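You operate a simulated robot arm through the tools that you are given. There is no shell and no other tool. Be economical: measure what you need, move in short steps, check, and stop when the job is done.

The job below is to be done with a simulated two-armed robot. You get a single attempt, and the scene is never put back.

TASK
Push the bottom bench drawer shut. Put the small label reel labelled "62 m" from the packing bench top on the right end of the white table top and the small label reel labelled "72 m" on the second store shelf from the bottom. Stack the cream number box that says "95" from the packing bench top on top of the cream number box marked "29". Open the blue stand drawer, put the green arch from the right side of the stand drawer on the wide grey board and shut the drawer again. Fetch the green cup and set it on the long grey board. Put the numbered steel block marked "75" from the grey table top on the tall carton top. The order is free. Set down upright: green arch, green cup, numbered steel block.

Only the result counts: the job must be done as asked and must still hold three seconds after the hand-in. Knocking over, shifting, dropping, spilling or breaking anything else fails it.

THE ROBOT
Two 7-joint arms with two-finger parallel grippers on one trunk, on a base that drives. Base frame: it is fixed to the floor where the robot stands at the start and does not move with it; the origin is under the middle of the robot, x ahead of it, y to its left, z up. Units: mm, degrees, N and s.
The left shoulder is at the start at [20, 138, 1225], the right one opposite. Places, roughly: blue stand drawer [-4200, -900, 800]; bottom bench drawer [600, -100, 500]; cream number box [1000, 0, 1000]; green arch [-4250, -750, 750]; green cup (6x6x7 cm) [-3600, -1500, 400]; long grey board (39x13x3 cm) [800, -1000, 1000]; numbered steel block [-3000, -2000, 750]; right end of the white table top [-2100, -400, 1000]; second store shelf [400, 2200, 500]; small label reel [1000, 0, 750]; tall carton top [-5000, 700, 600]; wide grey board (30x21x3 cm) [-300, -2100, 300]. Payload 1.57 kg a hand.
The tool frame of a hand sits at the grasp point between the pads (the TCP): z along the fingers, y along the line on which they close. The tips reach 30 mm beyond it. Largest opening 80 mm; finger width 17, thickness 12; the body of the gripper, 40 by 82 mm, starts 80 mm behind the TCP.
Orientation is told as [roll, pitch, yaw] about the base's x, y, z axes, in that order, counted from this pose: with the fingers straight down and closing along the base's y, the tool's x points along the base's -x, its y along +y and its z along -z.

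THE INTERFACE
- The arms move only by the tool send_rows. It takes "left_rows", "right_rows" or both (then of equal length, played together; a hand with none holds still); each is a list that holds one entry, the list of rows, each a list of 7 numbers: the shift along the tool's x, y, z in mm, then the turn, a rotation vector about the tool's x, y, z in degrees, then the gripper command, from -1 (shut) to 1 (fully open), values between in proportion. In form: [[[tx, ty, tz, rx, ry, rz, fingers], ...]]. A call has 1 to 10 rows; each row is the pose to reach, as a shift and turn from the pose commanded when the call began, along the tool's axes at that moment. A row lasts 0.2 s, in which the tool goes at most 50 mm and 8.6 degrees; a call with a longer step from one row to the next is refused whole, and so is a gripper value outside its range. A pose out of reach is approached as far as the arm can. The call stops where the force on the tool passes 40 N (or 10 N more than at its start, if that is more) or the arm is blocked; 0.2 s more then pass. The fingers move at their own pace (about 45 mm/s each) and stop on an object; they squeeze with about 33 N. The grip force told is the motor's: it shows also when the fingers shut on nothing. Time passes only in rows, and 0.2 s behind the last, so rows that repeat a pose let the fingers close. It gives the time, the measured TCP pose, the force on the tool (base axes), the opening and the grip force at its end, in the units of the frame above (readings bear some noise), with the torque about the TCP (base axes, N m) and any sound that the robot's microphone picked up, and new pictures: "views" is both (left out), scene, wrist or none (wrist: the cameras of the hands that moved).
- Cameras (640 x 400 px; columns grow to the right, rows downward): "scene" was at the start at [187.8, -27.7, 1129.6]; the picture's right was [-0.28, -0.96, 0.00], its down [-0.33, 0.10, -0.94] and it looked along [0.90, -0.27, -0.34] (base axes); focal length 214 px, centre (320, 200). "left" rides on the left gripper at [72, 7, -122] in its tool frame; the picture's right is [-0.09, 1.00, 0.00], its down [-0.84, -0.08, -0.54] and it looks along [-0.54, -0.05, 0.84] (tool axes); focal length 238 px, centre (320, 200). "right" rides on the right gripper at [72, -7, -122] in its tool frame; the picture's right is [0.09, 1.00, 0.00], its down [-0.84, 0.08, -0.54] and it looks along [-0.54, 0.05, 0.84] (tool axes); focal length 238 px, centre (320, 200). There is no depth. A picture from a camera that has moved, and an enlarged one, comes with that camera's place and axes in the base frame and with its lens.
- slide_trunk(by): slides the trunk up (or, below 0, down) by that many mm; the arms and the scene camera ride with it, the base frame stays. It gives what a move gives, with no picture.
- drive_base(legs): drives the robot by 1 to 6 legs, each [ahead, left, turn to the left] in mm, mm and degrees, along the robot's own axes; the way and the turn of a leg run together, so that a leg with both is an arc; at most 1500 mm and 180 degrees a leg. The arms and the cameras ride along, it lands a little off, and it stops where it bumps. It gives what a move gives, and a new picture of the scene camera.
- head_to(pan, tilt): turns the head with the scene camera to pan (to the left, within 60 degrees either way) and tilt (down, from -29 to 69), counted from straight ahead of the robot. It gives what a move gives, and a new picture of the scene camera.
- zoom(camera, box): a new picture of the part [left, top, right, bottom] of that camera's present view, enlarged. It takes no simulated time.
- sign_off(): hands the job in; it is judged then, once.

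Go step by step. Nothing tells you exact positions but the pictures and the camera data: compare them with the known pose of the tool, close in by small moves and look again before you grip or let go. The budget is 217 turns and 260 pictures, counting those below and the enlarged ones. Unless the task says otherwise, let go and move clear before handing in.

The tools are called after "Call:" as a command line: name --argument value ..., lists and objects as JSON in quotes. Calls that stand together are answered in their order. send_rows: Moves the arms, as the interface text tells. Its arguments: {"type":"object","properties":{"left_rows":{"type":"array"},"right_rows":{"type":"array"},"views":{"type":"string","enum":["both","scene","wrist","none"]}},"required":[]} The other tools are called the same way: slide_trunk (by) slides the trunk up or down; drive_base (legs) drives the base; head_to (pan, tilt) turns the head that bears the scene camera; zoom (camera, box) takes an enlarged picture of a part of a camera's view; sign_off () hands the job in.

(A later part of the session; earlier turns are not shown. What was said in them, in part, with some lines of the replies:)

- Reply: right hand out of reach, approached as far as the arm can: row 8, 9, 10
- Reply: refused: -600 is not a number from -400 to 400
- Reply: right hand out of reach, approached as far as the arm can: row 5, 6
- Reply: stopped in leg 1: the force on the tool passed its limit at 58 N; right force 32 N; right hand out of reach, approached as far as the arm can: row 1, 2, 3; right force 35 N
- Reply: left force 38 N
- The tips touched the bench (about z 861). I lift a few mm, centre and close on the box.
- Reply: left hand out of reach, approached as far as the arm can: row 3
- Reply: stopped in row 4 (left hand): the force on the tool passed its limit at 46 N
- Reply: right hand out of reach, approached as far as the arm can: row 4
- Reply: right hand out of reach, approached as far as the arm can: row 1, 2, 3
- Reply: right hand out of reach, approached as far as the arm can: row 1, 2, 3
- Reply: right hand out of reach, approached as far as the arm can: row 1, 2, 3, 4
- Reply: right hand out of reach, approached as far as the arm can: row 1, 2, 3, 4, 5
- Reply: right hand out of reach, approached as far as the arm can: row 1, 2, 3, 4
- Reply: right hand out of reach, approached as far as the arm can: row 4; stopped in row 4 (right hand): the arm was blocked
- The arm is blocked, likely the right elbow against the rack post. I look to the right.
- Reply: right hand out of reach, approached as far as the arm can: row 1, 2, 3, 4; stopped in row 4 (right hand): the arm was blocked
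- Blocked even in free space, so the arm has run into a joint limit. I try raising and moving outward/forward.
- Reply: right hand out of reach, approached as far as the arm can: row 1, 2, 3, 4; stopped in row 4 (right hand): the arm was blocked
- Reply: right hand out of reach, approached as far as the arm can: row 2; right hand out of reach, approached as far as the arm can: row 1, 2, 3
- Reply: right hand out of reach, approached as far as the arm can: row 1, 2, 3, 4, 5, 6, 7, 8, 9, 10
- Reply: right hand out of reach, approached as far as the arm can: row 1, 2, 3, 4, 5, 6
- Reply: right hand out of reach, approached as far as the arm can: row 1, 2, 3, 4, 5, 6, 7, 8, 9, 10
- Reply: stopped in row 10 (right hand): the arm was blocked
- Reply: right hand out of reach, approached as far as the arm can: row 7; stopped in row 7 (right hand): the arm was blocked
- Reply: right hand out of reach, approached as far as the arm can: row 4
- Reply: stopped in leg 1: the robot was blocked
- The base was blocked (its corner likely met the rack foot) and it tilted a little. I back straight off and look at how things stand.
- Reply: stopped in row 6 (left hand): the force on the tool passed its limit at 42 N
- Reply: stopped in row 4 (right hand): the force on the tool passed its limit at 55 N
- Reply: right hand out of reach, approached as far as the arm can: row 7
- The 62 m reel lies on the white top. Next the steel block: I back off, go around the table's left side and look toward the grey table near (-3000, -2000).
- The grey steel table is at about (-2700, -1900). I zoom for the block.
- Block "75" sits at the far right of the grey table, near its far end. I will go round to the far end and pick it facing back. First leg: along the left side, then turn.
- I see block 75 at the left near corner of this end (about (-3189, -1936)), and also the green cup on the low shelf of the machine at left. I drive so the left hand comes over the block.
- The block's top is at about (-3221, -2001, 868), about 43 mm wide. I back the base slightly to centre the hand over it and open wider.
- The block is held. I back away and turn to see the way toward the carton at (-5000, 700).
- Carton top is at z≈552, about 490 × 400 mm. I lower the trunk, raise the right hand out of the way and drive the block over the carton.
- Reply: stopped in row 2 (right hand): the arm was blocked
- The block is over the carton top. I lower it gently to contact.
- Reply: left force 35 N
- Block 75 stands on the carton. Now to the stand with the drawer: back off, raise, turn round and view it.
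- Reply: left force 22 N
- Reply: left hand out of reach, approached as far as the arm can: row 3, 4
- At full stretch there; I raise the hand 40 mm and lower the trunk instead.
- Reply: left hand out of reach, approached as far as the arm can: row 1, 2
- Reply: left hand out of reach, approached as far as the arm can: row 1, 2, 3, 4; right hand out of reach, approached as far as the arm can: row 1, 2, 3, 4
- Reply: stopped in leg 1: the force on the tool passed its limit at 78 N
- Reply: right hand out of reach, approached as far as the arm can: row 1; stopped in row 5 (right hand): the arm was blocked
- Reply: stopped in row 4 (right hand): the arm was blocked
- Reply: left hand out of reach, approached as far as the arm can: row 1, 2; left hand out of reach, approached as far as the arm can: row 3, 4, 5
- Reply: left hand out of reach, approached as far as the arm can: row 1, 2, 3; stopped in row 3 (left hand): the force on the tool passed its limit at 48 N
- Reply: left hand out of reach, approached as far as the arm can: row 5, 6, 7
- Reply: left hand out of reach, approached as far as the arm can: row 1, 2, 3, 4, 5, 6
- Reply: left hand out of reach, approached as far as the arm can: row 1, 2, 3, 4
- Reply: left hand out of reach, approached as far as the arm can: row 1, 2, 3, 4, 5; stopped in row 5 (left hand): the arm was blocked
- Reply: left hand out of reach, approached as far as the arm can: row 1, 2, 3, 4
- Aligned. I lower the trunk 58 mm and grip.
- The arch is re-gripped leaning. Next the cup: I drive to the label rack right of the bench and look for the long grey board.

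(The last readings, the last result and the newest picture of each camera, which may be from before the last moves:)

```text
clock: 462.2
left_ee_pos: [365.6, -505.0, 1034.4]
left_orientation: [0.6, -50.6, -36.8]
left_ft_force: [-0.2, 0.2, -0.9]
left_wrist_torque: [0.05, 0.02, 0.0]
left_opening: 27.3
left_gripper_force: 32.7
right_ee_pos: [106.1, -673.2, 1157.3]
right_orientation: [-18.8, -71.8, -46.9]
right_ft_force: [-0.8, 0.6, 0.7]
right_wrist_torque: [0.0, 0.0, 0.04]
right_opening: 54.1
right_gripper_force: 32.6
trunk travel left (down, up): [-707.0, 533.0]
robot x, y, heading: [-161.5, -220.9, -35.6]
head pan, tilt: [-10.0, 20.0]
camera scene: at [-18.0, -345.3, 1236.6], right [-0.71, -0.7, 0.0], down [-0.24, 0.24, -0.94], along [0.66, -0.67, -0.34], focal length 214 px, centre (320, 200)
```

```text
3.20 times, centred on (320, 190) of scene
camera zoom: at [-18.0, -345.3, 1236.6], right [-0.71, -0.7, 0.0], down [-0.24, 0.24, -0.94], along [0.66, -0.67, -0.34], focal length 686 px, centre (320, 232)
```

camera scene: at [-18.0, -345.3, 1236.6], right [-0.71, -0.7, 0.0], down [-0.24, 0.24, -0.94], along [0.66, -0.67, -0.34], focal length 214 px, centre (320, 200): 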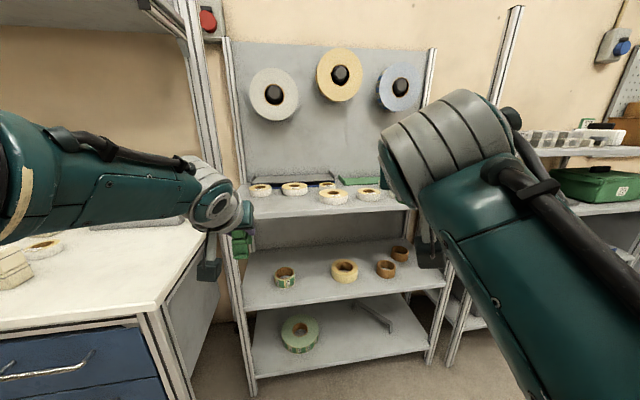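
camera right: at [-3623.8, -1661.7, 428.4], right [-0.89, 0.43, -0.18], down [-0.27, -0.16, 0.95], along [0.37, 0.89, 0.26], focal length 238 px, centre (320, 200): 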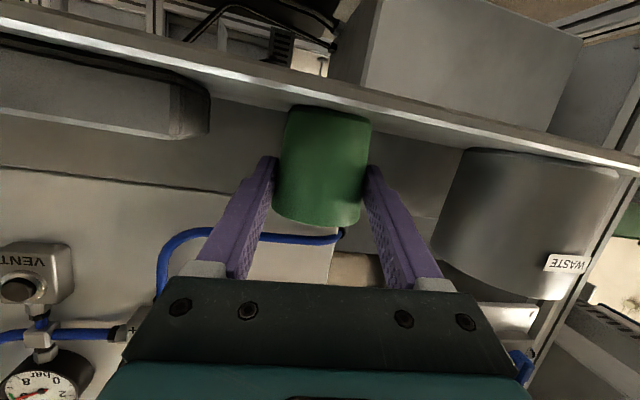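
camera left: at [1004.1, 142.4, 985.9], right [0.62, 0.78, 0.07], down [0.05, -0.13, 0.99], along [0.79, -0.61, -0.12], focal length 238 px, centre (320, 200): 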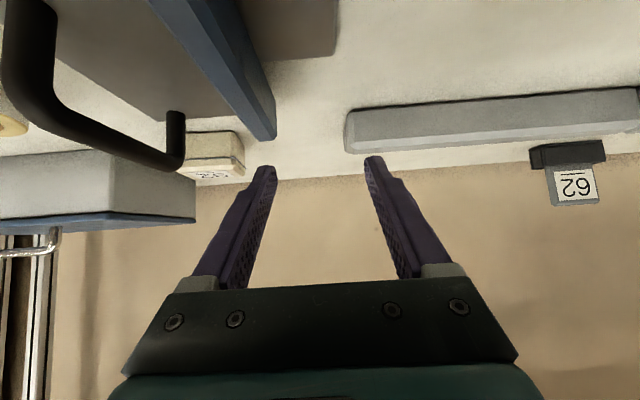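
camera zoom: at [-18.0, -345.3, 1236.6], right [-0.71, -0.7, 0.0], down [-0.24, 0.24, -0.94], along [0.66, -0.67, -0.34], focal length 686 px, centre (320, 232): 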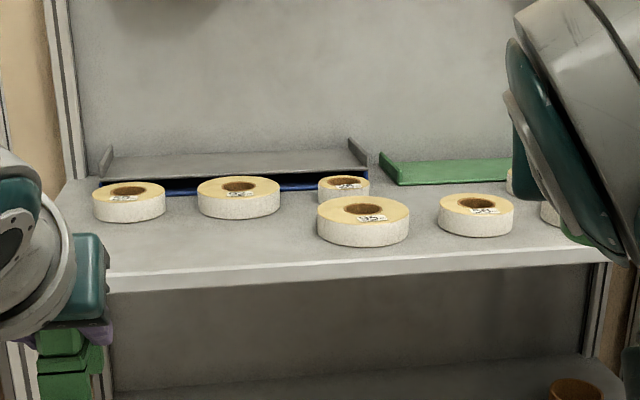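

The long board is deep behind reels, so the arm with the arch would be in the way; I deliver the arch first. I drive to a standoff before the bin rack, turned right so the left hand leads.

Call:
drive_base --legs '[[135, -1322, 0], [0, 0, -30.9]]'

Call:
slide_trunk --by -400

Call:
slide_trunk --by -265

Call:
head_to --pan 25 --tilt 15

```text
clock: 470.4
left_ee_pos: [-518.9, -1890.8, 1034.3]
left_orientation: [0.5, -50.6, -67.9]
left_ft_force: [0.1, -0.7, -1.2]
left_wrist_torque: [-0.01, -0.02, 0.01]
left_opening: 27.1
left_gripper_force: 32.8
right_ee_pos: [-829.4, -1903.4, 1155.9]
right_orientation: [-18.7, -71.9, -77.9]
right_ft_force: [0.1, 0.5, -0.7]
right_wrist_torque: [0.02, 0.01, 0.02]
right_opening: 53.8
right_gripper_force: 32.9
trunk travel left (down, up): [-707.0, 533.0]
robot x, y, heading: [-823.7, -1372.3, -66.5]
head pan, tilt: [-10.0, 20.0]
camera scene: at [-766.4, -1557.6, 1236.6], right [-0.97, -0.23, 0.0], down [-0.08, 0.33, -0.94], along [0.22, -0.91, -0.34], focal length 214 px, centre (320, 200)
```

scene: 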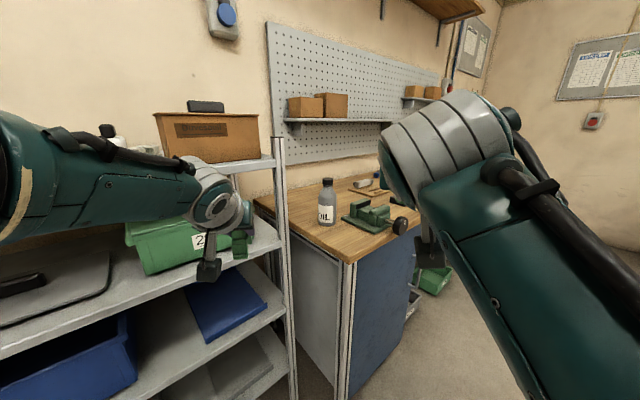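

```text
clock: 474.2
left_ee_pos: [-519.6, -1890.9, 635.9]
left_orientation: [0.6, -50.6, -67.8]
left_ft_force: [-0.7, -0.4, -0.9]
left_wrist_torque: [0.01, 0.01, -0.02]
left_opening: 27.1
left_gripper_force: 33.3
right_ee_pos: [-829.5, -1901.7, 756.6]
right_orientation: [-18.6, -71.8, -77.7]
right_ft_force: [0.9, -0.5, -0.7]
right_wrist_torque: [0.0, -0.01, 0.01]
right_opening: 53.8
right_gripper_force: 32.5
trunk travel left (down, up): [-307.0, 933.0]
robot x, y, heading: [-827.6, -1374.0, -66.4]
head pan, tilt: [-10.0, 20.0]
```

```text
clock: 476.9
left_ee_pos: [-519.9, -1890.0, 371.0]
left_orientation: [0.5, -50.6, -67.8]
left_ft_force: [0.4, 0.0, -1.1]
left_wrist_torque: [0.03, -0.03, -0.02]
left_opening: 27.0
left_gripper_force: 33.1
right_ee_pos: [-828.5, -1901.4, 490.7]
right_orientation: [-18.6, -71.9, -77.8]
right_ft_force: [0.0, 0.0, -0.8]
right_wrist_torque: [0.03, 0.01, -0.02]
right_opening: 53.6
right_gripper_force: 32.8
trunk travel left (down, up): [-42.0, 1198.0]
robot x, y, heading: [-828.2, -1373.2, -66.5]
head pan, tilt: [-10.0, 20.0]
```

```text
clock: 478.0
left_ee_pos: [-519.8, -1890.2, 371.8]
left_orientation: [0.5, -50.6, -67.8]
left_ft_force: [0.2, 0.6, -0.8]
left_wrist_torque: [0.01, 0.04, -0.02]
left_opening: 27.3
left_gripper_force: 32.9
right_ee_pos: [-829.3, -1902.0, 491.7]
right_orientation: [-18.6, -71.8, -78.0]
right_ft_force: [0.0, 0.1, -1.1]
right_wrist_torque: [0.03, 0.02, 0.04]
right_opening: 53.7
right_gripper_force: 33.4
trunk travel left (down, up): [-42.0, 1198.0]
robot x, y, heading: [-827.2, -1373.3, -66.4]
head pan, tilt: [25.0, 15.0]
camera scene: at [-718.3, -1528.9, 579.8], right [-0.66, -0.75, 0.0], down [-0.19, 0.17, -0.97], along [0.72, -0.64, -0.26], focal length 214 px, centre (320, 200)
```

scene: 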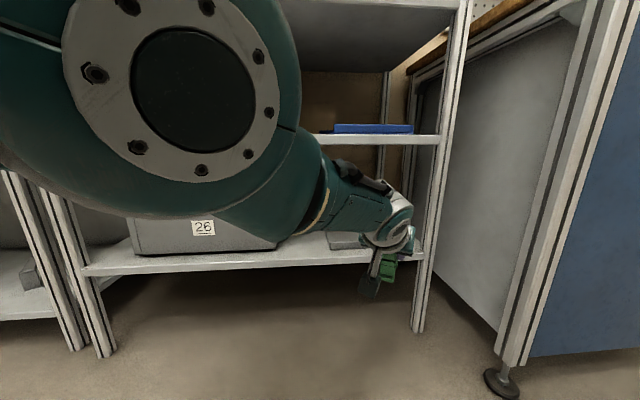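

The gap is fine. I raise 20 mm for clearance over the board and drive in along the shelf's normal.

Call:
slide_trunk --by 22

Call:
drive_base --legs '[[150, 88, 0]]'

Call:
zoom --camera "left" --box '[0, 0, 640, 400]'

```text
clock: 478.6
left_ee_pos: [-518.6, -1891.2, 391.6]
left_orientation: [0.5, -50.6, -67.7]
left_ft_force: [-0.8, -0.3, -1.1]
left_wrist_torque: [0.01, 0.02, 0.01]
left_opening: 27.2
left_gripper_force: 32.7
right_ee_pos: [-829.7, -1903.3, 514.4]
right_orientation: [-18.6, -71.8, -78.0]
right_ft_force: [0.7, -0.1, -0.7]
right_wrist_torque: [-0.01, 0.03, -0.02]
right_opening: 53.7
right_gripper_force: 33.2
trunk travel left (down, up): [-64.0, 1176.0]
robot x, y, heading: [-825.8, -1374.2, -66.5]
head pan, tilt: [25.0, 15.0]
```

```text
clock: 480.1
left_ee_pos: [-382.4, -1994.5, 390.9]
left_orientation: [0.4, -50.4, -67.7]
left_ft_force: [-0.5, 0.3, -1.2]
left_wrist_torque: [0.02, -0.01, 0.02]
left_opening: 27.3
left_gripper_force: 33.2
right_ee_pos: [-693.0, -2004.9, 513.0]
right_orientation: [-18.8, -71.6, -77.8]
right_ft_force: [0.3, -0.2, -0.1]
right_wrist_torque: [0.02, 0.02, 0.01]
right_opening: 53.7
right_gripper_force: 33.7
trunk travel left (down, up): [-64.0, 1176.0]
robot x, y, heading: [-682.6, -1479.8, -66.5]
head pan, tilt: [25.0, 15.0]
camera scene: at [-579.3, -1631.6, 601.4], right [-0.66, -0.75, 0.0], down [-0.19, 0.17, -0.97], along [0.72, -0.64, -0.26], focal length 214 px, centre (320, 200)
```

scene: 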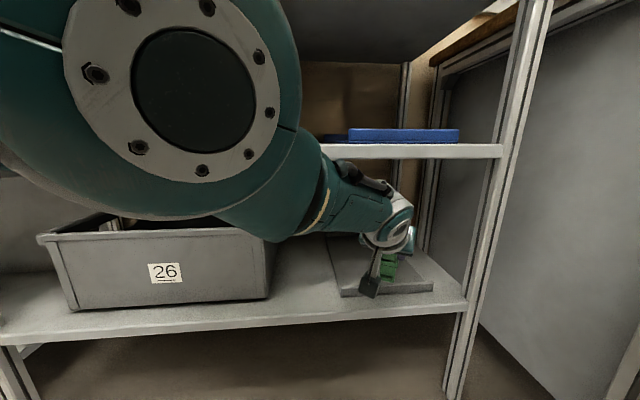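

```text
1.00 times, centred on (320, 200) of left (not enlarged: the box is as wide or as high as the picture)
camera zoom: at [-429.4, -1862.0, 413.7], right [0.94, 0.33, 0.08], down [-0.03, -0.14, 0.99], along [0.33, -0.94, -0.12], focal length 238 px, centre (320, 200)
```

zoom: 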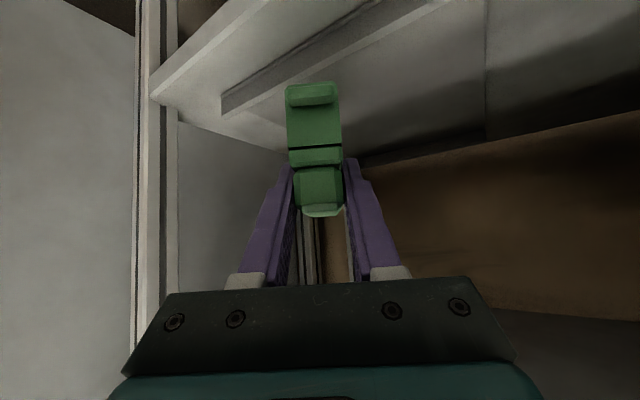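

The board's near edge is at n≈870, centred on my line. I go 80 mm further and then lower.

Call:
drive_base --legs '[[68, 40, 0]]'

Call:
slide_trunk --by -20

Call:
send_rows --left_rows '[[[2.5, 0, 2, 0, 0, 0, -1], [5, 0, 4, 0, 0, 0, -1], [7.5, 0, 6, 0, 0, 0, -1], [10, 0, 8, 0, 0, 0, -1]]]' --views "none"

```text
clock: 481.2
left_ee_pos: [-317.7, -2038.8, 391.6]
left_orientation: [0.4, -50.4, -67.7]
left_ft_force: [-1.5, 0.1, -0.5]
left_wrist_torque: [-0.02, -0.02, 0.02]
left_opening: 27.1
left_gripper_force: 32.9
right_ee_pos: [-628.0, -2051.6, 512.0]
right_orientation: [-18.8, -71.7, -77.7]
right_ft_force: [-0.4, 0.7, 0.1]
right_wrist_torque: [0.01, 0.0, 0.02]
right_opening: 54.0
right_gripper_force: 32.6
trunk travel left (down, up): [-64.0, 1176.0]
robot x, y, heading: [-619.2, -1523.0, -66.6]
head pan, tilt: [25.0, 15.0]
camera scene: at [-515.9, -1677.5, 601.3], right [-0.66, -0.75, 0.0], down [-0.2, 0.17, -0.97], along [0.72, -0.64, -0.26], focal length 214 px, centre (320, 200)
```

scene: 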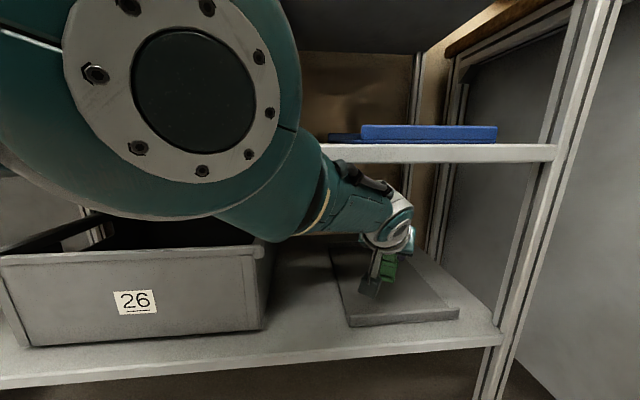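

```text
clock: 481.9
left_ee_pos: [-315.9, -2042.0, 372.0]
left_orientation: [0.5, -50.5, -67.9]
left_ft_force: [0.2, -1.5, -0.9]
left_wrist_torque: [0.02, 0.0, -0.02]
left_opening: 27.1
left_gripper_force: 33.0
right_ee_pos: [-625.5, -2053.3, 493.0]
right_orientation: [-18.7, -71.7, -78.1]
right_ft_force: [0.4, -0.4, 0.7]
right_wrist_torque: [-0.01, -0.01, -0.01]
right_opening: 53.7
right_gripper_force: 32.5
trunk travel left (down, up): [-44.0, 1196.0]
robot x, y, heading: [-620.8, -1523.3, -66.7]
head pan, tilt: [25.0, 15.0]
```

```text
clock: 482.9
left_ee_pos: [-315.3, -2035.9, 358.5]
left_orientation: [0.5, -50.5, -67.7]
left_ft_force: [1.1, -1.0, -1.6]
left_wrist_torque: [0.03, 0.02, -0.03]
left_opening: 27.0
left_gripper_force: 33.1
left hand out of reach, approached as far as the arm can: row 4
right_ee_pos: [-626.8, -2053.5, 493.3]
right_orientation: [-18.8, -71.8, -77.9]
right_ft_force: [-0.8, -0.1, 0.4]
right_wrist_torque: [0.02, 0.01, -0.02]
right_opening: 53.8
right_gripper_force: 33.3
trunk travel left (down, up): [-44.0, 1196.0]
robot x, y, heading: [-622.7, -1526.3, -66.5]
head pan, tilt: [25.0, 15.0]
```

No contact yet. I lower by small trunk steps and watch the force.

Call:
slide_trunk --by -6

Call:
slide_trunk --by -6

```text
clock: 483.4
left_ee_pos: [-315.4, -2035.6, 353.9]
left_orientation: [0.5, -50.7, -67.8]
left_ft_force: [-0.4, -0.5, -1.1]
left_wrist_torque: [-0.01, 0.0, -0.02]
left_opening: 27.0
left_gripper_force: 33.2
right_ee_pos: [-625.4, -2052.9, 486.9]
right_orientation: [-18.8, -71.7, -78.0]
right_ft_force: [-1.3, 0.1, 0.1]
right_wrist_torque: [0.02, 0.03, 0.0]
right_opening: 53.9
right_gripper_force: 33.3
trunk travel left (down, up): [-38.0, 1202.0]
robot x, y, heading: [-623.1, -1522.0, -66.6]
head pan, tilt: [25.0, 15.0]
```

```text
clock: 484.0
left_ee_pos: [-315.5, -2035.7, 348.5]
left_orientation: [0.6, -50.6, -67.7]
left_ft_force: [-0.5, -0.4, -0.8]
left_wrist_torque: [0.0, 0.02, -0.02]
left_opening: 27.1
left_gripper_force: 33.0
right_ee_pos: [-625.7, -2052.3, 480.2]
right_orientation: [-18.7, -71.6, -78.0]
right_ft_force: [-0.1, 0.2, -0.4]
right_wrist_torque: [0.02, -0.03, 0.01]
right_opening: 53.8
right_gripper_force: 32.8
trunk travel left (down, up): [-32.0, 1208.0]
robot x, y, heading: [-621.5, -1523.2, -66.4]
head pan, tilt: [25.0, 15.0]
```

Call:
slide_trunk --by -6

Call:
slide_trunk --by -5

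Call:
zoom --camera "left" --box '[200, 40, 440, 240]'

```text
clock: 484.5
left_ee_pos: [-315.6, -2037.9, 342.3]
left_orientation: [0.5, -50.6, -67.8]
left_ft_force: [0.4, 0.2, 0.0]
left_wrist_torque: [-0.01, -0.03, -0.05]
left_opening: 27.2
left_gripper_force: 32.7
right_ee_pos: [-625.6, -2053.2, 475.2]
right_orientation: [-18.8, -71.8, -78.0]
right_ft_force: [0.0, 0.4, -0.1]
right_wrist_torque: [-0.01, -0.01, -0.01]
right_opening: 53.6
right_gripper_force: 32.6
trunk travel left (down, up): [-26.0, 1214.0]
robot x, y, heading: [-623.6, -1523.7, -66.5]
head pan, tilt: [25.0, 15.0]
```

```text
clock: 485.1
left_ee_pos: [-314.0, -2039.5, 341.6]
left_orientation: [0.4, -51.1, -68.0]
left_ft_force: [-3.2, 8.3, 24.5]
left_wrist_torque: [0.3, 0.21, -0.02]
left_opening: 27.2
left_gripper_force: 32.9
right_ee_pos: [-625.1, -2052.7, 471.1]
right_orientation: [-18.7, -71.8, -78.1]
right_ft_force: [0.4, 0.8, 0.1]
right_wrist_torque: [0.01, -0.03, 0.02]
right_opening: 53.9
right_gripper_force: 32.6
trunk travel left (down, up): [-21.0, 1219.0]
robot x, y, heading: [-619.2, -1523.4, -66.7]
head pan, tilt: [25.0, 15.0]
```

```text
2.00 times, centred on (320, 140) of left
camera zoom: at [-361.5, -1907.8, 362.4], right [0.94, 0.33, 0.08], down [-0.04, -0.13, 0.99], along [0.33, -0.94, -0.11], focal length 477 px, centre (320, 320)
```

zoom: 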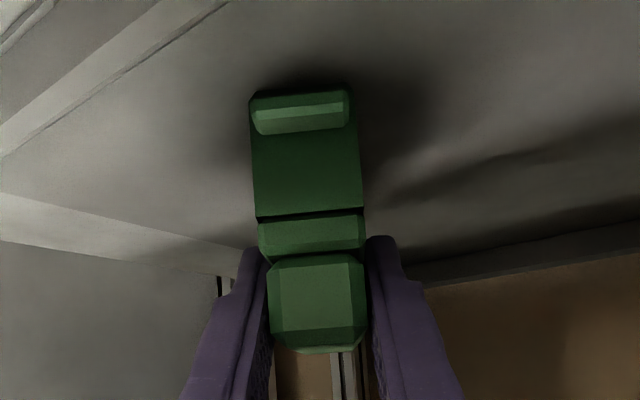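

The arch stands on the board. I open the fingers and back straight out.

Call:
send_rows --left_rows '[[[0, 0, 0, 0, 0, 0, -0.2], [0, 0, 0, 0, 0, 0, 0.1], [0, 0, 0, 0, 0, 0, 0.5], [0, 0, 0, 0, 0, 0, 0.5], [0, 0, 0, 0, 0, 0, 0.5]]]' --views "none"

Call:
drive_base --legs '[[-250, 5, 0], [-150, -50, 0]]'

```text
clock: 486.2
left_ee_pos: [-315.3, -2036.8, 336.8]
left_orientation: [0.4, -50.6, -67.8]
left_ft_force: [-0.7, 0.5, 0.6]
left_wrist_torque: [0.01, -0.01, 0.0]
left_opening: 60.0
left_gripper_force: 0.1
right_ee_pos: [-625.1, -2053.3, 470.6]
right_orientation: [-18.7, -71.8, -78.0]
right_ft_force: [-0.3, -0.1, -0.3]
right_wrist_torque: [0.0, 0.01, 0.0]
right_opening: 54.1
right_gripper_force: 33.3
trunk travel left (down, up): [-21.0, 1219.0]
robot x, y, heading: [-617.1, -1524.5, -66.6]
head pan, tilt: [25.0, 15.0]
```

```text
clock: 489.1
left_ee_pos: [-514.1, -1687.3, 338.2]
left_orientation: [0.6, -50.7, -68.0]
left_ft_force: [0.2, -0.1, 0.7]
left_wrist_torque: [0.01, 0.03, 0.01]
left_opening: 59.7
left_gripper_force: 0.0
right_ee_pos: [-825.7, -1705.3, 470.8]
right_orientation: [-18.6, -71.9, -78.1]
right_ft_force: [0.1, -1.2, -0.3]
right_wrist_torque: [0.01, 0.02, 0.0]
right_opening: 53.6
right_gripper_force: 32.4
trunk travel left (down, up): [-21.0, 1219.0]
robot x, y, heading: [-825.7, -1172.6, -66.4]
head pan, tilt: [25.0, 15.0]
camera scene: at [-713.1, -1329.9, 559.2], right [-0.66, -0.75, 0.0], down [-0.19, 0.17, -0.97], along [0.72, -0.64, -0.26], focal length 214 px, centre (320, 200)
```

scene: 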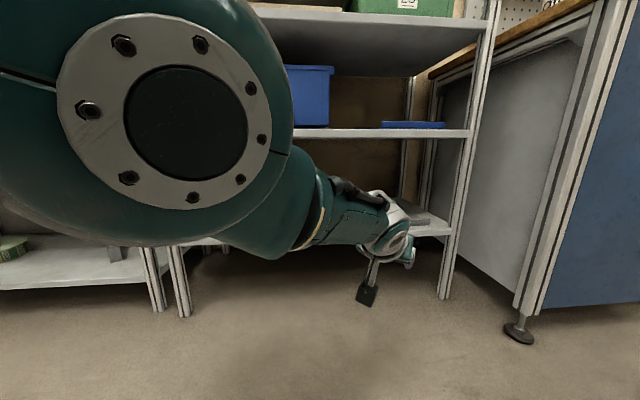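

The hand is clear of the arch. Now I fold the left arm back to pointing down and higher, then raise the trunk for the cup delivery.

Call:
send_rows --left_rows '[[[-2, 0, -35, 0, 8.4, 0, 0], [-4, 0, -70, 0, 16.8, 0, 0], [-6, 0, -105, 0, 25.2, 0, 0], [-9, 0, -140, 0, 33.6, 0, 0], [-11, 0, -175, 0, 42, 0, 0], [-13, 0, -205, 0, 50.4, 0, 0]]]' --views "none"

Call:
slide_trunk --by 400

Call:
slide_trunk --by 230

```text
clock: 490.5
left_ee_pos: [-586.8, -1564.9, 468.8]
left_orientation: [0.8, 1.0, -69.4]
left_ft_force: [-0.4, -0.4, 0.8]
left_wrist_torque: [0.02, 0.0, 0.0]
left_opening: 40.1
left_gripper_force: 0.0
left hand out of reach, approached as far as the arm can: row 1, 2, 3, 4, 5, 6
right_ee_pos: [-828.4, -1700.8, 470.0]
right_orientation: [-18.8, -71.8, -77.9]
right_ft_force: [-0.5, 1.0, -0.3]
right_wrist_torque: [0.01, -0.01, 0.05]
right_opening: 53.5
right_gripper_force: 32.7
trunk travel left (down, up): [-21.0, 1219.0]
robot x, y, heading: [-820.6, -1172.0, -66.4]
head pan, tilt: [25.0, 15.0]
```

```text
clock: 494.3
left_ee_pos: [-586.6, -1564.2, 867.5]
left_orientation: [0.5, 1.2, -69.4]
left_ft_force: [-2.7, -0.3, -1.4]
left_wrist_torque: [0.07, -0.11, 0.0]
left_opening: 39.9
left_gripper_force: 0.0
right_ee_pos: [-827.2, -1700.5, 870.4]
right_orientation: [-18.7, -71.7, -78.0]
right_ft_force: [-0.5, 0.3, -0.1]
right_wrist_torque: [0.07, -0.04, 0.02]
right_opening: 53.9
right_gripper_force: 33.2
trunk travel left (down, up): [-421.0, 819.0]
robot x, y, heading: [-825.8, -1171.2, -66.9]
head pan, tilt: [25.0, 15.0]
```

```text
clock: 496.8
left_ee_pos: [-587.8, -1563.5, 1097.9]
left_orientation: [0.6, 1.2, -69.4]
left_ft_force: [0.4, 0.0, -0.3]
left_wrist_torque: [-0.03, 0.04, -0.01]
left_opening: 40.2
left_gripper_force: 0.0
right_ee_pos: [-827.5, -1701.0, 1100.4]
right_orientation: [-18.7, -71.8, -78.0]
right_ft_force: [0.8, 0.5, -0.8]
right_wrist_torque: [0.02, 0.01, 0.01]
right_opening: 53.9
right_gripper_force: 32.9
trunk travel left (down, up): [-651.0, 589.0]
robot x, y, heading: [-821.4, -1172.5, -66.8]
head pan, tilt: [25.0, 15.0]
```

Both arms are well placed. I extend the right hand 70 mm forward and drive to a standoff before the label rack.

Call:
send_rows --right_rows '[[[-7, 11, 19, 0, 0, 0, -1], [-14, 23, 38, 0, 0, 0, -1], [-21, 34, 57, 0, 0, 0, -1]]]' --views "none"

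Call:
drive_base --legs '[[-381, 1094, 0], [0, 0, 32.3]]'

Call:
head_to --pan -8 --tilt 25

```text
clock: 497.6
left_ee_pos: [-586.8, -1565.2, 1096.7]
left_orientation: [0.6, 1.2, -69.4]
left_ft_force: [1.7, 0.4, -0.8]
left_wrist_torque: [0.0, 0.1, 0.0]
left_opening: 40.1
left_gripper_force: 0.1
right_ee_pos: [-800.3, -1763.9, 1098.9]
right_orientation: [-18.5, -71.8, -78.2]
right_ft_force: [-0.4, 0.1, 0.1]
right_wrist_torque: [0.04, -0.03, 0.02]
right_opening: 53.6
right_gripper_force: 33.1
trunk travel left (down, up): [-651.0, 589.0]
robot x, y, heading: [-825.6, -1173.9, -66.6]
head pan, tilt: [25.0, 15.0]
```

```text
clock: 504.9
left_ee_pos: [417.2, -621.5, 1098.9]
left_orientation: [0.7, 1.2, -38.3]
left_ft_force: [-1.0, -0.6, -0.9]
left_wrist_torque: [0.01, -0.01, -0.01]
left_opening: 40.0
left_gripper_force: 0.0
right_ee_pos: [338.1, -903.1, 1100.5]
right_orientation: [-18.6, -71.9, -47.1]
right_ft_force: [0.2, -0.5, -0.6]
right_wrist_torque: [-0.03, 0.01, -0.02]
right_opening: 53.7
right_gripper_force: 32.5
trunk travel left (down, up): [-651.0, 589.0]
robot x, y, heading: [10.8, -406.7, -35.6]
head pan, tilt: [25.0, 15.0]
camera scene: at [184.2, -484.6, 1188.8], right [-0.18, -0.98, 0.0], down [-0.25, 0.05, -0.97], along [0.95, -0.18, -0.26], focal length 214 px, centre (320, 200)
```

scene: 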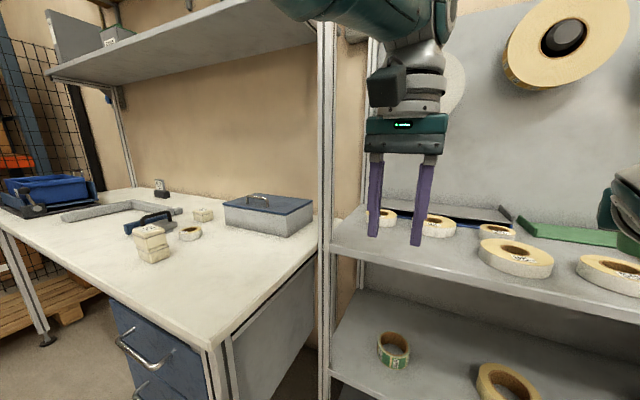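

```text
clock: 505.9
left_ee_pos: [417.5, -623.3, 1099.0]
left_orientation: [0.7, 1.1, -38.4]
left_ft_force: [0.6, -0.5, -0.9]
left_wrist_torque: [-0.01, 0.01, 0.0]
left_opening: 40.0
left_gripper_force: 0.1
right_ee_pos: [337.6, -902.2, 1100.3]
right_orientation: [-18.6, -71.8, -47.1]
right_ft_force: [-0.8, 0.7, -0.3]
right_wrist_torque: [0.02, -0.01, -0.01]
right_opening: 53.7
right_gripper_force: 32.8
trunk travel left (down, up): [-651.0, 589.0]
robot x, y, heading: [9.3, -409.4, -35.7]
head pan, tilt: [-8.0, 25.0]
camera scene: at [159.2, -530.9, 1172.6], right [-0.69, -0.73, 0.0], down [-0.31, 0.29, -0.91], along [0.66, -0.62, -0.42], focal length 214 px, centre (320, 200)
```

scene: 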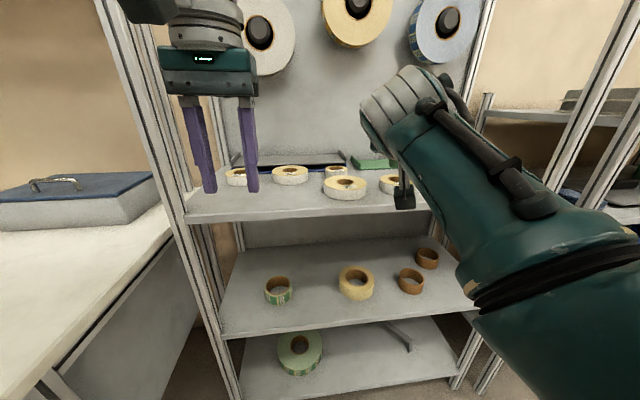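

I move 200 mm closer and use the left wrist camera from above the shelf to locate the board exactly.

Call:
drive_base --legs '[[200, 43, 1]]'

Call:
zoom --camera "left" --box '[0, 0, 640, 400]'

```text
clock: 507.5
left_ee_pos: [613.9, -700.7, 1099.3]
left_orientation: [0.5, 1.1, -37.5]
left_ft_force: [-0.5, -1.5, 0.7]
left_wrist_torque: [0.0, 0.0, 0.04]
left_opening: 40.1
left_gripper_force: 0.1
right_ee_pos: [538.4, -983.4, 1100.1]
right_orientation: [-18.8, -71.8, -46.0]
right_ft_force: [-0.2, -0.3, -0.3]
right_wrist_torque: [0.02, -0.01, -0.01]
right_opening: 53.9
right_gripper_force: 32.3
trunk travel left (down, up): [-651.0, 589.0]
robot x, y, heading: [204.9, -494.0, -34.5]
head pan, tilt: [-8.0, 25.0]
camera scene: at [354.6, -613.5, 1172.6], right [-0.68, -0.74, 0.0], down [-0.31, 0.29, -0.91], along [0.67, -0.61, -0.42], focal length 214 px, centre (320, 200)
```

scene: 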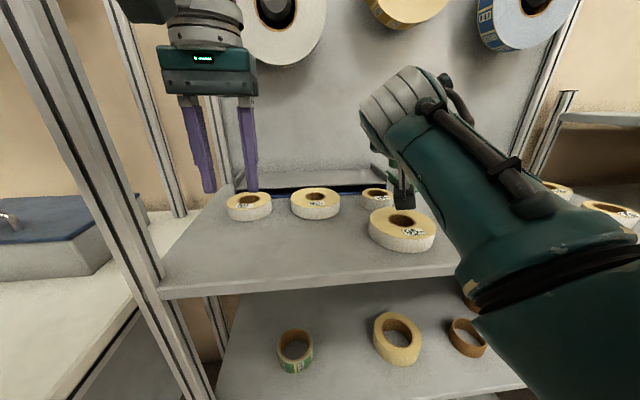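

```text
1.00 times, centred on (320, 200) of left (not enlarged: the box is as wide or as high as the picture)
camera zoom: at [562.1, -654.7, 1222.4], right [0.68, 0.73, 0.01], down [0.62, -0.58, 0.52], along [0.39, -0.35, -0.85], focal length 238 px, centre (320, 200)
```

zoom: 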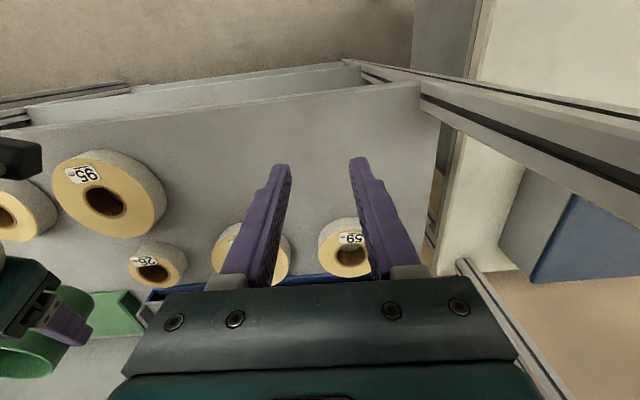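

Board found: its top is at z≈979, near edge at depth n≈1140. The hand must reach further, so I extend the right arm another 65 mm (staying high) and check.

Call:
send_rows --right_rows '[[[-7, 11, 18, 0, 0, 0, -1], [-14, 22, 36, 0, 0, 0, -1], [-20, 32, 53, 0, 0, 0, -1]]]' --views "none"

```text
clock: 508.3
left_ee_pos: [612.8, -700.2, 1098.9]
left_orientation: [0.6, 1.2, -37.4]
left_ft_force: [-0.7, 0.5, 0.5]
left_wrist_torque: [0.0, 0.0, -0.04]
left_opening: 40.1
left_gripper_force: 0.0
right_ee_pos: [591.2, -1020.8, 1098.8]
right_orientation: [-18.5, -71.7, -46.3]
right_ft_force: [0.2, 0.0, -0.7]
right_wrist_torque: [0.0, 0.0, 0.01]
right_opening: 53.6
right_gripper_force: 32.8
trunk travel left (down, up): [-651.0, 589.0]
robot x, y, heading: [202.7, -493.9, -34.5]
head pan, tilt: [-8.0, 25.0]
```

Reached cleanly. I now drive in with a 6° left turn so the cup comes above the board, still high.

Call:
drive_base --legs '[[40, -28, 6], [48, -5, 0]]'

Call:
zoom --camera "left" --box '[0, 0, 640, 400]'

```text
clock: 509.8
left_ee_pos: [691.0, -729.8, 1099.4]
left_orientation: [0.6, 1.2, -31.6]
left_ft_force: [0.5, 0.2, 0.8]
left_wrist_torque: [-0.02, -0.01, -0.02]
left_opening: 39.8
left_gripper_force: 0.0
right_ee_pos: [703.2, -1049.0, 1099.8]
right_orientation: [-18.7, -71.7, -40.0]
right_ft_force: [-0.2, 0.5, -0.4]
right_wrist_torque: [0.02, 0.03, 0.01]
right_opening: 53.6
right_gripper_force: 32.4
trunk travel left (down, up): [-651.0, 589.0]
robot x, y, heading: [263.6, -567.1, -28.5]
head pan, tilt: [-8.0, 25.0]
camera scene: at [424.4, -669.2, 1172.6], right [-0.6, -0.8, 0.0], down [-0.34, 0.25, -0.91], along [0.73, -0.54, -0.42], focal length 214 px, centre (320, 200)
```

scene: 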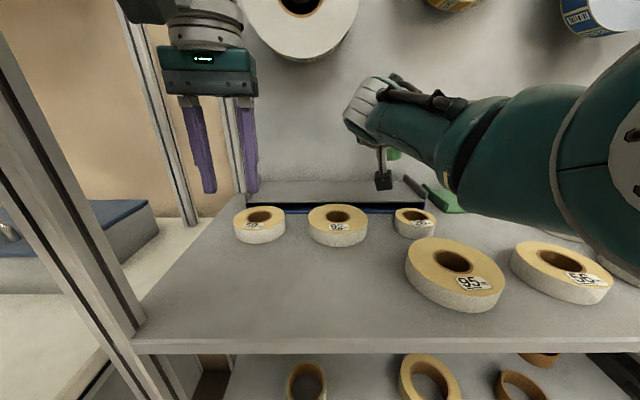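

```text
1.00 times, centred on (320, 200) of left (not enlarged: the box is as wide or as high as the picture)
camera zoom: at [635.0, -688.7, 1222.2], right [0.6, 0.8, 0.01], down [0.68, -0.51, 0.52], along [0.42, -0.31, -0.85], focal length 238 px, centre (320, 200)
```

zoom: 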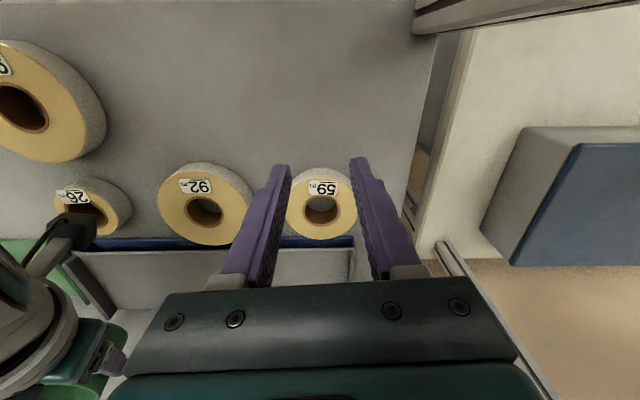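

The top view confirms: board spans l -173…-575, depth 1140–1270; the cup is above it and the wrist camera falls into the gap between two reels. I go 15 mm deeper, then lower.

Call:
drive_base --legs '[[15, -2, 0]]'

Call:
slide_trunk --by -55

Call:
zoom --camera "right" --box '[0, 0, 640, 400]'

```text
clock: 510.5
left_ee_pos: [702.5, -737.8, 1098.5]
left_orientation: [0.5, 1.2, -31.4]
left_ft_force: [0.2, 0.2, 0.1]
left_wrist_torque: [0.0, 0.02, -0.02]
left_opening: 39.9
left_gripper_force: 0.0
right_ee_pos: [716.9, -1057.5, 1099.0]
right_orientation: [-18.7, -71.6, -40.2]
right_ft_force: [0.5, 0.0, 0.3]
right_wrist_torque: [-0.02, 0.01, 0.02]
right_opening: 53.6
right_gripper_force: 32.6
trunk travel left (down, up): [-651.0, 589.0]
robot x, y, heading: [278.4, -576.8, -28.5]
head pan, tilt: [-8.0, 25.0]
camera scene: at [436.8, -678.2, 1172.6], right [-0.6, -0.8, 0.0], down [-0.34, 0.25, -0.91], along [0.73, -0.54, -0.42], focal length 214 px, centre (320, 200)
```

scene: 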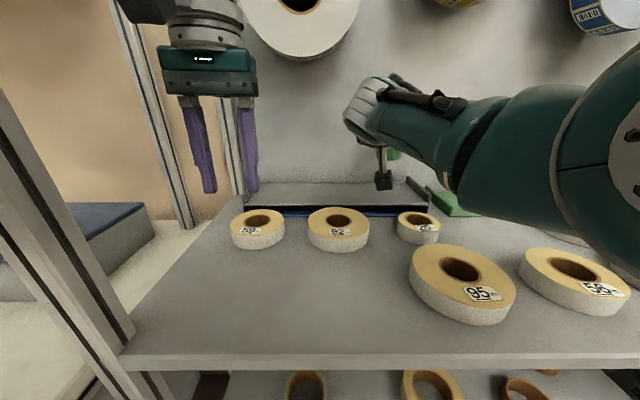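

```text
clock: 511.5
left_ee_pos: [704.1, -737.5, 1042.8]
left_orientation: [0.6, 1.3, -31.4]
left_ft_force: [-0.1, 0.6, 0.0]
left_wrist_torque: [-0.03, 0.0, -0.05]
left_opening: 40.0
left_gripper_force: 0.1
right_ee_pos: [715.8, -1058.9, 1044.4]
right_orientation: [-18.6, -71.7, -40.0]
right_ft_force: [-0.1, 1.1, 0.4]
right_wrist_torque: [-0.06, -0.05, -0.02]
right_opening: 53.7
right_gripper_force: 33.3
trunk travel left (down, up): [-596.0, 644.0]
robot x, y, heading: [275.5, -575.4, -28.6]
head pan, tilt: [-8.0, 25.0]
```

```text
1.00 times, centred on (320, 200) of right (not enlarged: the box is as wide or as high as the picture)
camera zoom: at [633.6, -945.1, 1012.6], right [0.82, 0.55, -0.19], down [0.0, 0.32, 0.95], along [0.58, -0.77, 0.26], focal length 238 px, centre (320, 200)
```

zoom: 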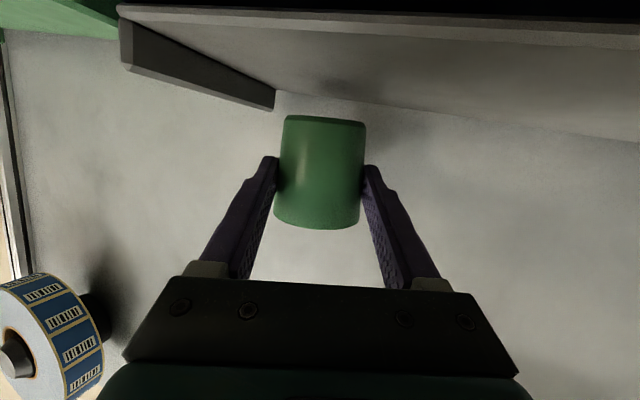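

The cup hovers about 25 mm above the board, well inside. I lower it with the arm until contact.

Call:
send_rows --right_rows '[[[9.5, 1, 3, 0, 0, 0, -1], [15, 1.5, 4.7, 0, 0, 0, -1], [19, 2, 6, 0, 0, 0, -1], [23, 2.4, 7.3, 0, 0, 0, -1], [27, 2.8, 8.6, 0, 0, 0, -1], [31, 3.2, 10, 0, 0, 0, -1], [35, 3.6, 11, 0, 0, 0, -1]]]' --views "none"

```text
clock: 513.1
left_ee_pos: [705.0, -740.6, 1044.9]
left_orientation: [0.5, 1.0, -31.4]
left_ft_force: [-0.3, -0.5, -0.2]
left_wrist_torque: [-0.02, -0.02, 0.01]
left_opening: 40.0
left_gripper_force: 0.1
right_ee_pos: [718.8, -1061.6, 1014.9]
right_orientation: [-18.6, -72.5, -39.9]
right_ft_force: [-3.0, -0.3, 27.5]
right_wrist_torque: [-0.11, -0.6, 0.0]
right_opening: 53.0
right_gripper_force: 32.6
trunk travel left (down, up): [-596.0, 644.0]
robot x, y, heading: [273.4, -573.5, -28.8]
head pan, tilt: [-8.0, 25.0]
```

Contact force 27 N. I check the view before letting go.

Call:
zoom --camera "right" --box '[160, 0, 480, 200]'

Call:
zoom --camera "scene" --box '[300, 120, 460, 260]'

```text
2.00 times, centred on (320, 100) of right
camera zoom: at [636.5, -948.9, 981.2], right [0.82, 0.55, -0.18], down [-0.01, 0.33, 0.94], along [0.58, -0.77, 0.27], focal length 477 px, centre (320, 400)
```

zoom: 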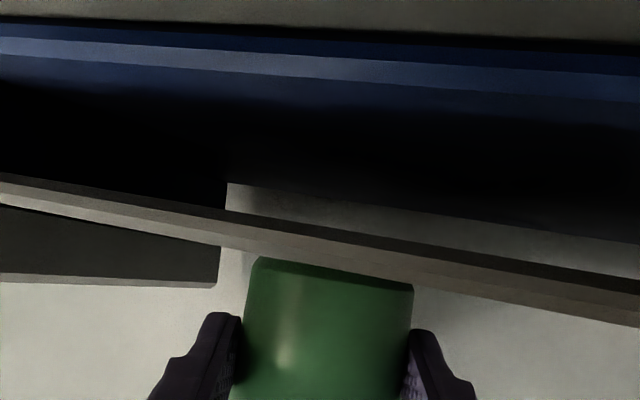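

```text
2.86 times, centred on (380, 190) of scene
camera zoom: at [438.3, -680.5, 1118.3], right [-0.6, -0.8, 0.0], down [-0.34, 0.25, -0.91], along [0.73, -0.54, -0.42], focal length 613 px, centre (149, 229)
```

zoom: 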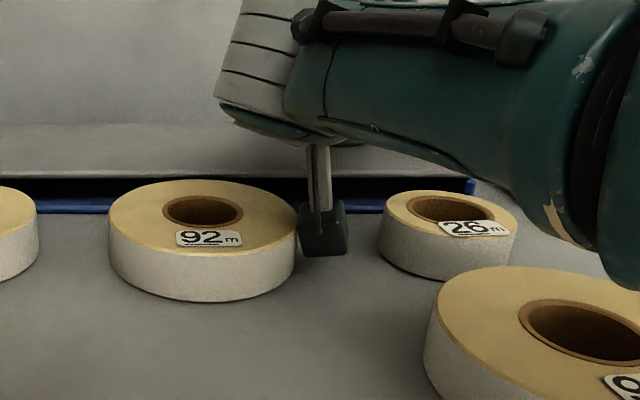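

The cup stands on the board, the camera box hangs free between two reels. I relieve, open the fingers and rise straight up with the trunk.

Call:
send_rows --right_rows '[[[-4, 0, -1, 0, 0, 0, -1], [-4, 0, -1, 0, 0, 0, 0.5], [-4, 0, -1, 0, 0, 0, 1], [-4, 0, -1, 0, 0, 0, 1], [-4, 0, -1, 0, 0, 0, 1]]]' --views "none"

Call:
slide_trunk --by 110

Call:
zoom --camera "left" --box '[0, 180, 400, 400]'

```text
clock: 514.3
left_ee_pos: [703.6, -737.3, 1041.9]
left_orientation: [0.6, 1.1, -31.4]
left_ft_force: [-0.2, 0.8, -0.9]
left_wrist_torque: [0.04, 0.01, 0.05]
left_opening: 40.1
left_gripper_force: 0.1
right_ee_pos: [717.4, -1057.3, 1012.9]
right_orientation: [-18.7, -71.7, -39.9]
right_ft_force: [0.5, -0.6, 0.5]
right_wrist_torque: [0.02, 0.02, 0.02]
right_opening: 80.2
right_gripper_force: 0.2
trunk travel left (down, up): [-596.0, 644.0]
robot x, y, heading: [277.8, -573.7, -28.8]
head pan, tilt: [-8.0, 25.0]
```

```text
clock: 515.7
left_ee_pos: [702.0, -738.3, 1153.1]
left_orientation: [0.6, 1.2, -31.5]
left_ft_force: [-0.4, -0.1, 0.1]
left_wrist_torque: [0.0, -0.02, -0.03]
left_opening: 39.9
left_gripper_force: 0.1
right_ee_pos: [716.0, -1057.3, 1120.3]
right_orientation: [-18.7, -71.7, -40.0]
right_ft_force: [-0.4, 0.9, 1.0]
right_wrist_torque: [-0.01, 0.03, -0.02]
right_opening: 79.8
right_gripper_force: 0.0
trunk travel left (down, up): [-706.0, 534.0]
robot x, y, heading: [278.2, -575.8, -28.5]
head pan, tilt: [-8.0, 25.0]
```

```text
1.60 times, centred on (200, 290) of left
camera zoom: at [647.2, -697.7, 1277.0], right [0.6, 0.8, 0.01], down [0.68, -0.51, 0.52], along [0.42, -0.31, -0.85], focal length 381 px, centre (512, 56)
```

zoom: 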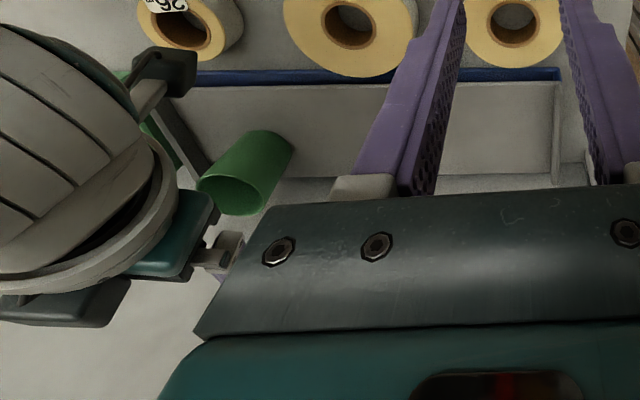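

The cup stands upright on the long board. I back away and drive over to verify the arch on the wide board.

Call:
drive_base --legs '[[-450, 47, 0], [-100, -1150, 0]]'

Call:
head_to --pan -30 --tilt 35

```text
clock: 524.0
left_ee_pos: [-322.7, -1454.1, 1146.9]
left_orientation: [0.7, 2.1, -32.7]
left_ft_force: [0.6, -0.2, 2.9]
left_wrist_torque: [0.01, 0.01, -0.01]
left_opening: 40.1
left_gripper_force: 0.0
right_ee_pos: [-305.4, -1769.3, 1120.9]
right_orientation: [-18.7, -71.6, -40.5]
right_ft_force: [-1.4, 3.4, -4.8]
right_wrist_torque: [0.02, 0.22, 0.11]
right_opening: 80.4
right_gripper_force: 0.1
trunk travel left (down, up): [-706.0, 534.0]
robot x, y, heading: [-737.5, -1281.1, -28.9]
head pan, tilt: [-8.0, 25.0]
camera scene: at [-581.5, -1388.0, 1227.4], right [-0.6, -0.8, 0.0], down [-0.34, 0.26, -0.91], along [0.72, -0.55, -0.42], focal length 214 px, centre (320, 200)
```

scene: 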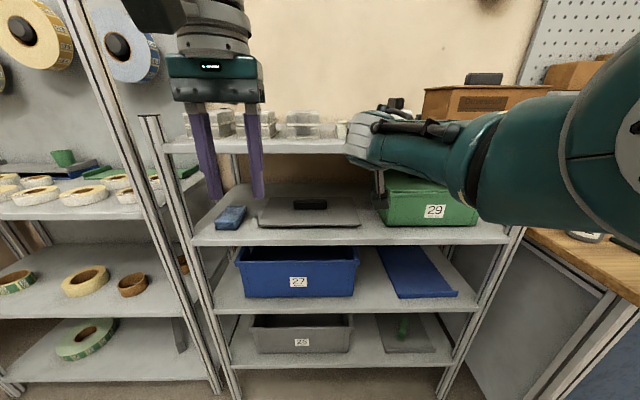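

```text
clock: 524.8
left_ee_pos: [-323.7, -1454.0, 1144.6]
left_orientation: [0.6, 2.4, -32.9]
left_ft_force: [-0.8, -0.1, -0.5]
left_wrist_torque: [0.0, -0.02, 0.01]
left_opening: 40.1
left_gripper_force: 0.2
right_ee_pos: [-305.1, -1770.0, 1120.3]
right_orientation: [-18.7, -71.5, -40.4]
right_ft_force: [0.7, 0.3, -2.7]
right_wrist_torque: [0.01, 0.16, 0.06]
right_opening: 80.1
right_gripper_force: 0.0
trunk travel left (down, up): [-706.0, 534.0]
robot x, y, heading: [-740.7, -1284.0, -29.1]
head pan, tilt: [-30.0, 35.0]
camera scene: at [-609.5, -1408.3, 1211.7], right [-0.86, -0.52, 0.0], down [-0.3, 0.49, -0.82], along [0.42, -0.7, -0.57], focal length 214 px, centre (320, 200)
```

scene: 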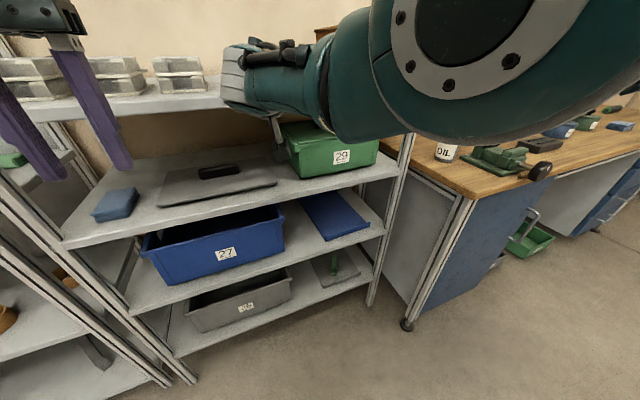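

The cup is visible standing on the long board, and the arch on the wide board. But the right hand is very close to the rack top and feels a light touch, so I back straight off at once.

Call:
drive_base --legs '[[-300, 39, 0]]'

Call:
head_to --pan -8 --tilt 25

```text
clock: 526.9
left_ee_pos: [-565.7, -1271.1, 1144.0]
left_orientation: [0.4, 2.4, -32.6]
left_ft_force: [-0.5, -0.8, 0.5]
left_wrist_torque: [0.0, 0.0, -0.02]
left_opening: 39.8
left_gripper_force: 0.1
right_ee_pos: [-548.4, -1590.1, 1121.6]
right_orientation: [-18.6, -71.7, -40.3]
right_ft_force: [0.3, 0.6, 0.2]
right_wrist_torque: [0.01, -0.01, -0.01]
right_opening: 80.0
right_gripper_force: 0.1
trunk travel left (down, up): [-706.0, 534.0]
robot x, y, heading: [-987.6, -1103.8, -28.8]
head pan, tilt: [-30.0, 35.0]
camera scene: at [-853.2, -1228.7, 1211.8], right [-0.86, -0.52, 0.0], down [-0.3, 0.49, -0.82], along [0.42, -0.7, -0.57], focal length 214 px, centre (320, 200)
```

scene: 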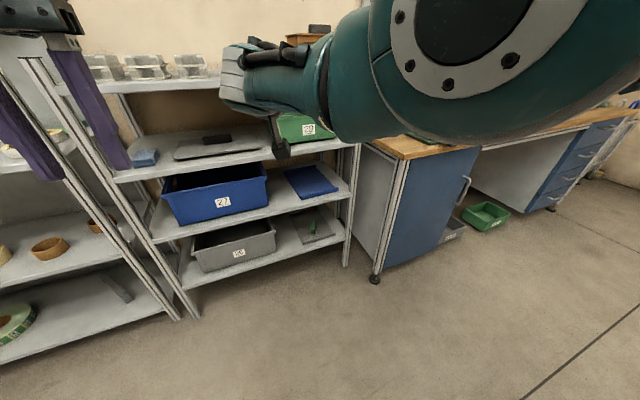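

```text
clock: 527.7
left_ee_pos: [-567.0, -1271.5, 1143.5]
left_orientation: [0.5, 2.4, -32.6]
left_ft_force: [-0.5, -0.2, -0.3]
left_wrist_torque: [0.06, 0.04, -0.02]
left_opening: 40.1
left_gripper_force: 0.0
right_ee_pos: [-547.2, -1589.2, 1122.0]
right_orientation: [-18.7, -71.7, -40.2]
right_ft_force: [0.4, -0.7, -0.4]
right_wrist_torque: [0.01, 0.04, 0.02]
right_opening: 79.9
right_gripper_force: 0.1
trunk travel left (down, up): [-706.0, 534.0]
robot x, y, heading: [-985.3, -1100.9, -28.6]
head pan, tilt: [-8.0, 25.0]
camera scene: at [-825.1, -1208.6, 1227.5], right [-0.6, -0.8, 0.0], down [-0.34, 0.25, -0.91], along [0.73, -0.54, -0.42], focal length 214 px, centre (320, 200)
```

scene: 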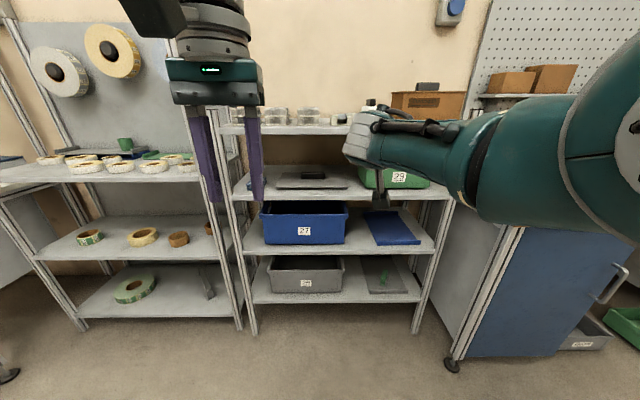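

Free again; the rack contents look unchanged. I zoom in on the arch, the cup and the bin 29.

Call:
zoom --camera "scene" --box '[230, 90, 450, 310]'

Call:
zoom --camera "scene" --box '[40, 120, 200, 190]'

```text
1.82 times, centred on (340, 200) of scene
camera zoom: at [-825.1, -1208.6, 1227.5], right [-0.6, -0.8, 0.0], down [-0.34, 0.25, -0.91], along [0.73, -0.54, -0.42], focal length 390 px, centre (284, 200)
```

zoom: 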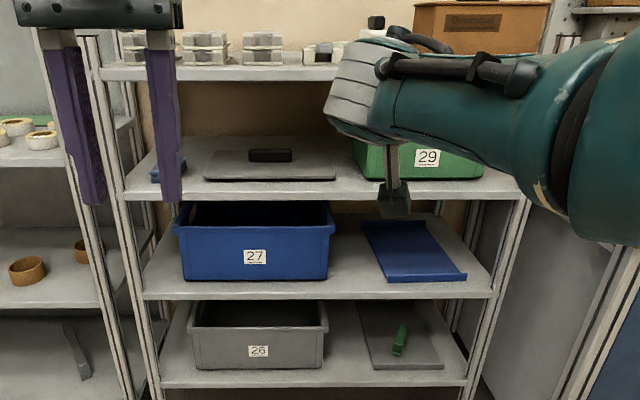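

```text
4.00 times, centred on (120, 155) of scene
camera zoom: at [-825.1, -1208.6, 1227.5], right [-0.6, -0.8, 0.0], down [-0.34, 0.25, -0.91], along [0.73, -0.54, -0.42], focal length 858 px, centre (1120, 380)
```

zoom: 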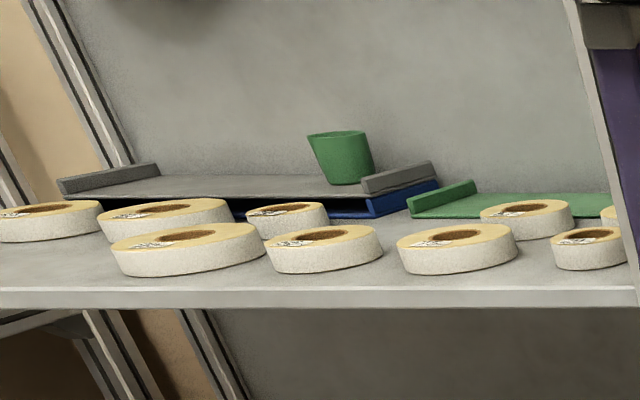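

Call:
zoom --camera "scene" --box '[340, 230, 440, 310]'

```text
5.00 times, centred on (390, 270) of scene
camera zoom: at [-825.1, -1208.6, 1227.5], right [-0.6, -0.8, 0.0], down [-0.34, 0.25, -0.91], along [0.73, -0.54, -0.42], focal length 1072 px, centre (-30, -150)
```

zoom: 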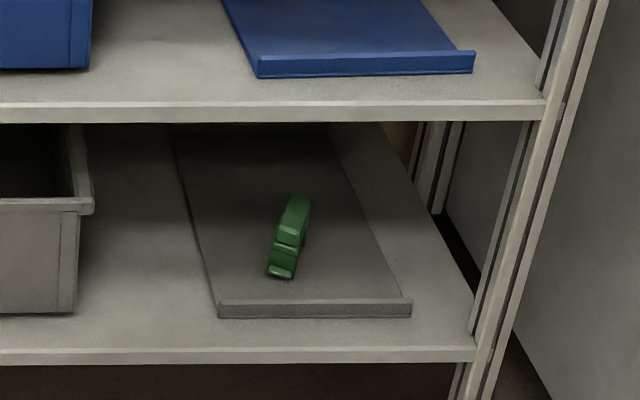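

The arch stands upright on the wide board, the cup on the long board, both drawers are shut, and the other items are placed. The hands are empty and clear, so I hand the job in.

Call:
sign_off

```text
The job is handed in.
```

I've done every part of the job and handed it in, but nobody has told me the verdict yet.

- **Bench drawer:** the bottom drawer is pushed shut.
- **Reels:** "72 m" is on the second store shelf from the bottom. "62 m" is on the white table top, within about 3 cm of the spot you gave for the right end. "Right" on that table could be read more than one way, so I went by the coordinates.
- **Number boxes:** "95" is stacked on "29".
- **Arch:** the green arch is upright on the wide grey board, and the blue stand drawer is shut again. I took the only green arch I could see in the drawer. From the front it was on the left, not the right.
- **Cup:** the green cup is upright on the long grey board.
- **Steel block:** "75" is upright on the tall carton.

Three contacts along the way:
- The base bumped the store rack once.
- My fingers nudged the arch on the bench while I was changing my grip on it.
- One hand lightly touched something at the rack with the wide board near the end.

In the pictures afterwards the store rack was where it had been, the arch was still standing, and nothing visible on the other rack had moved.
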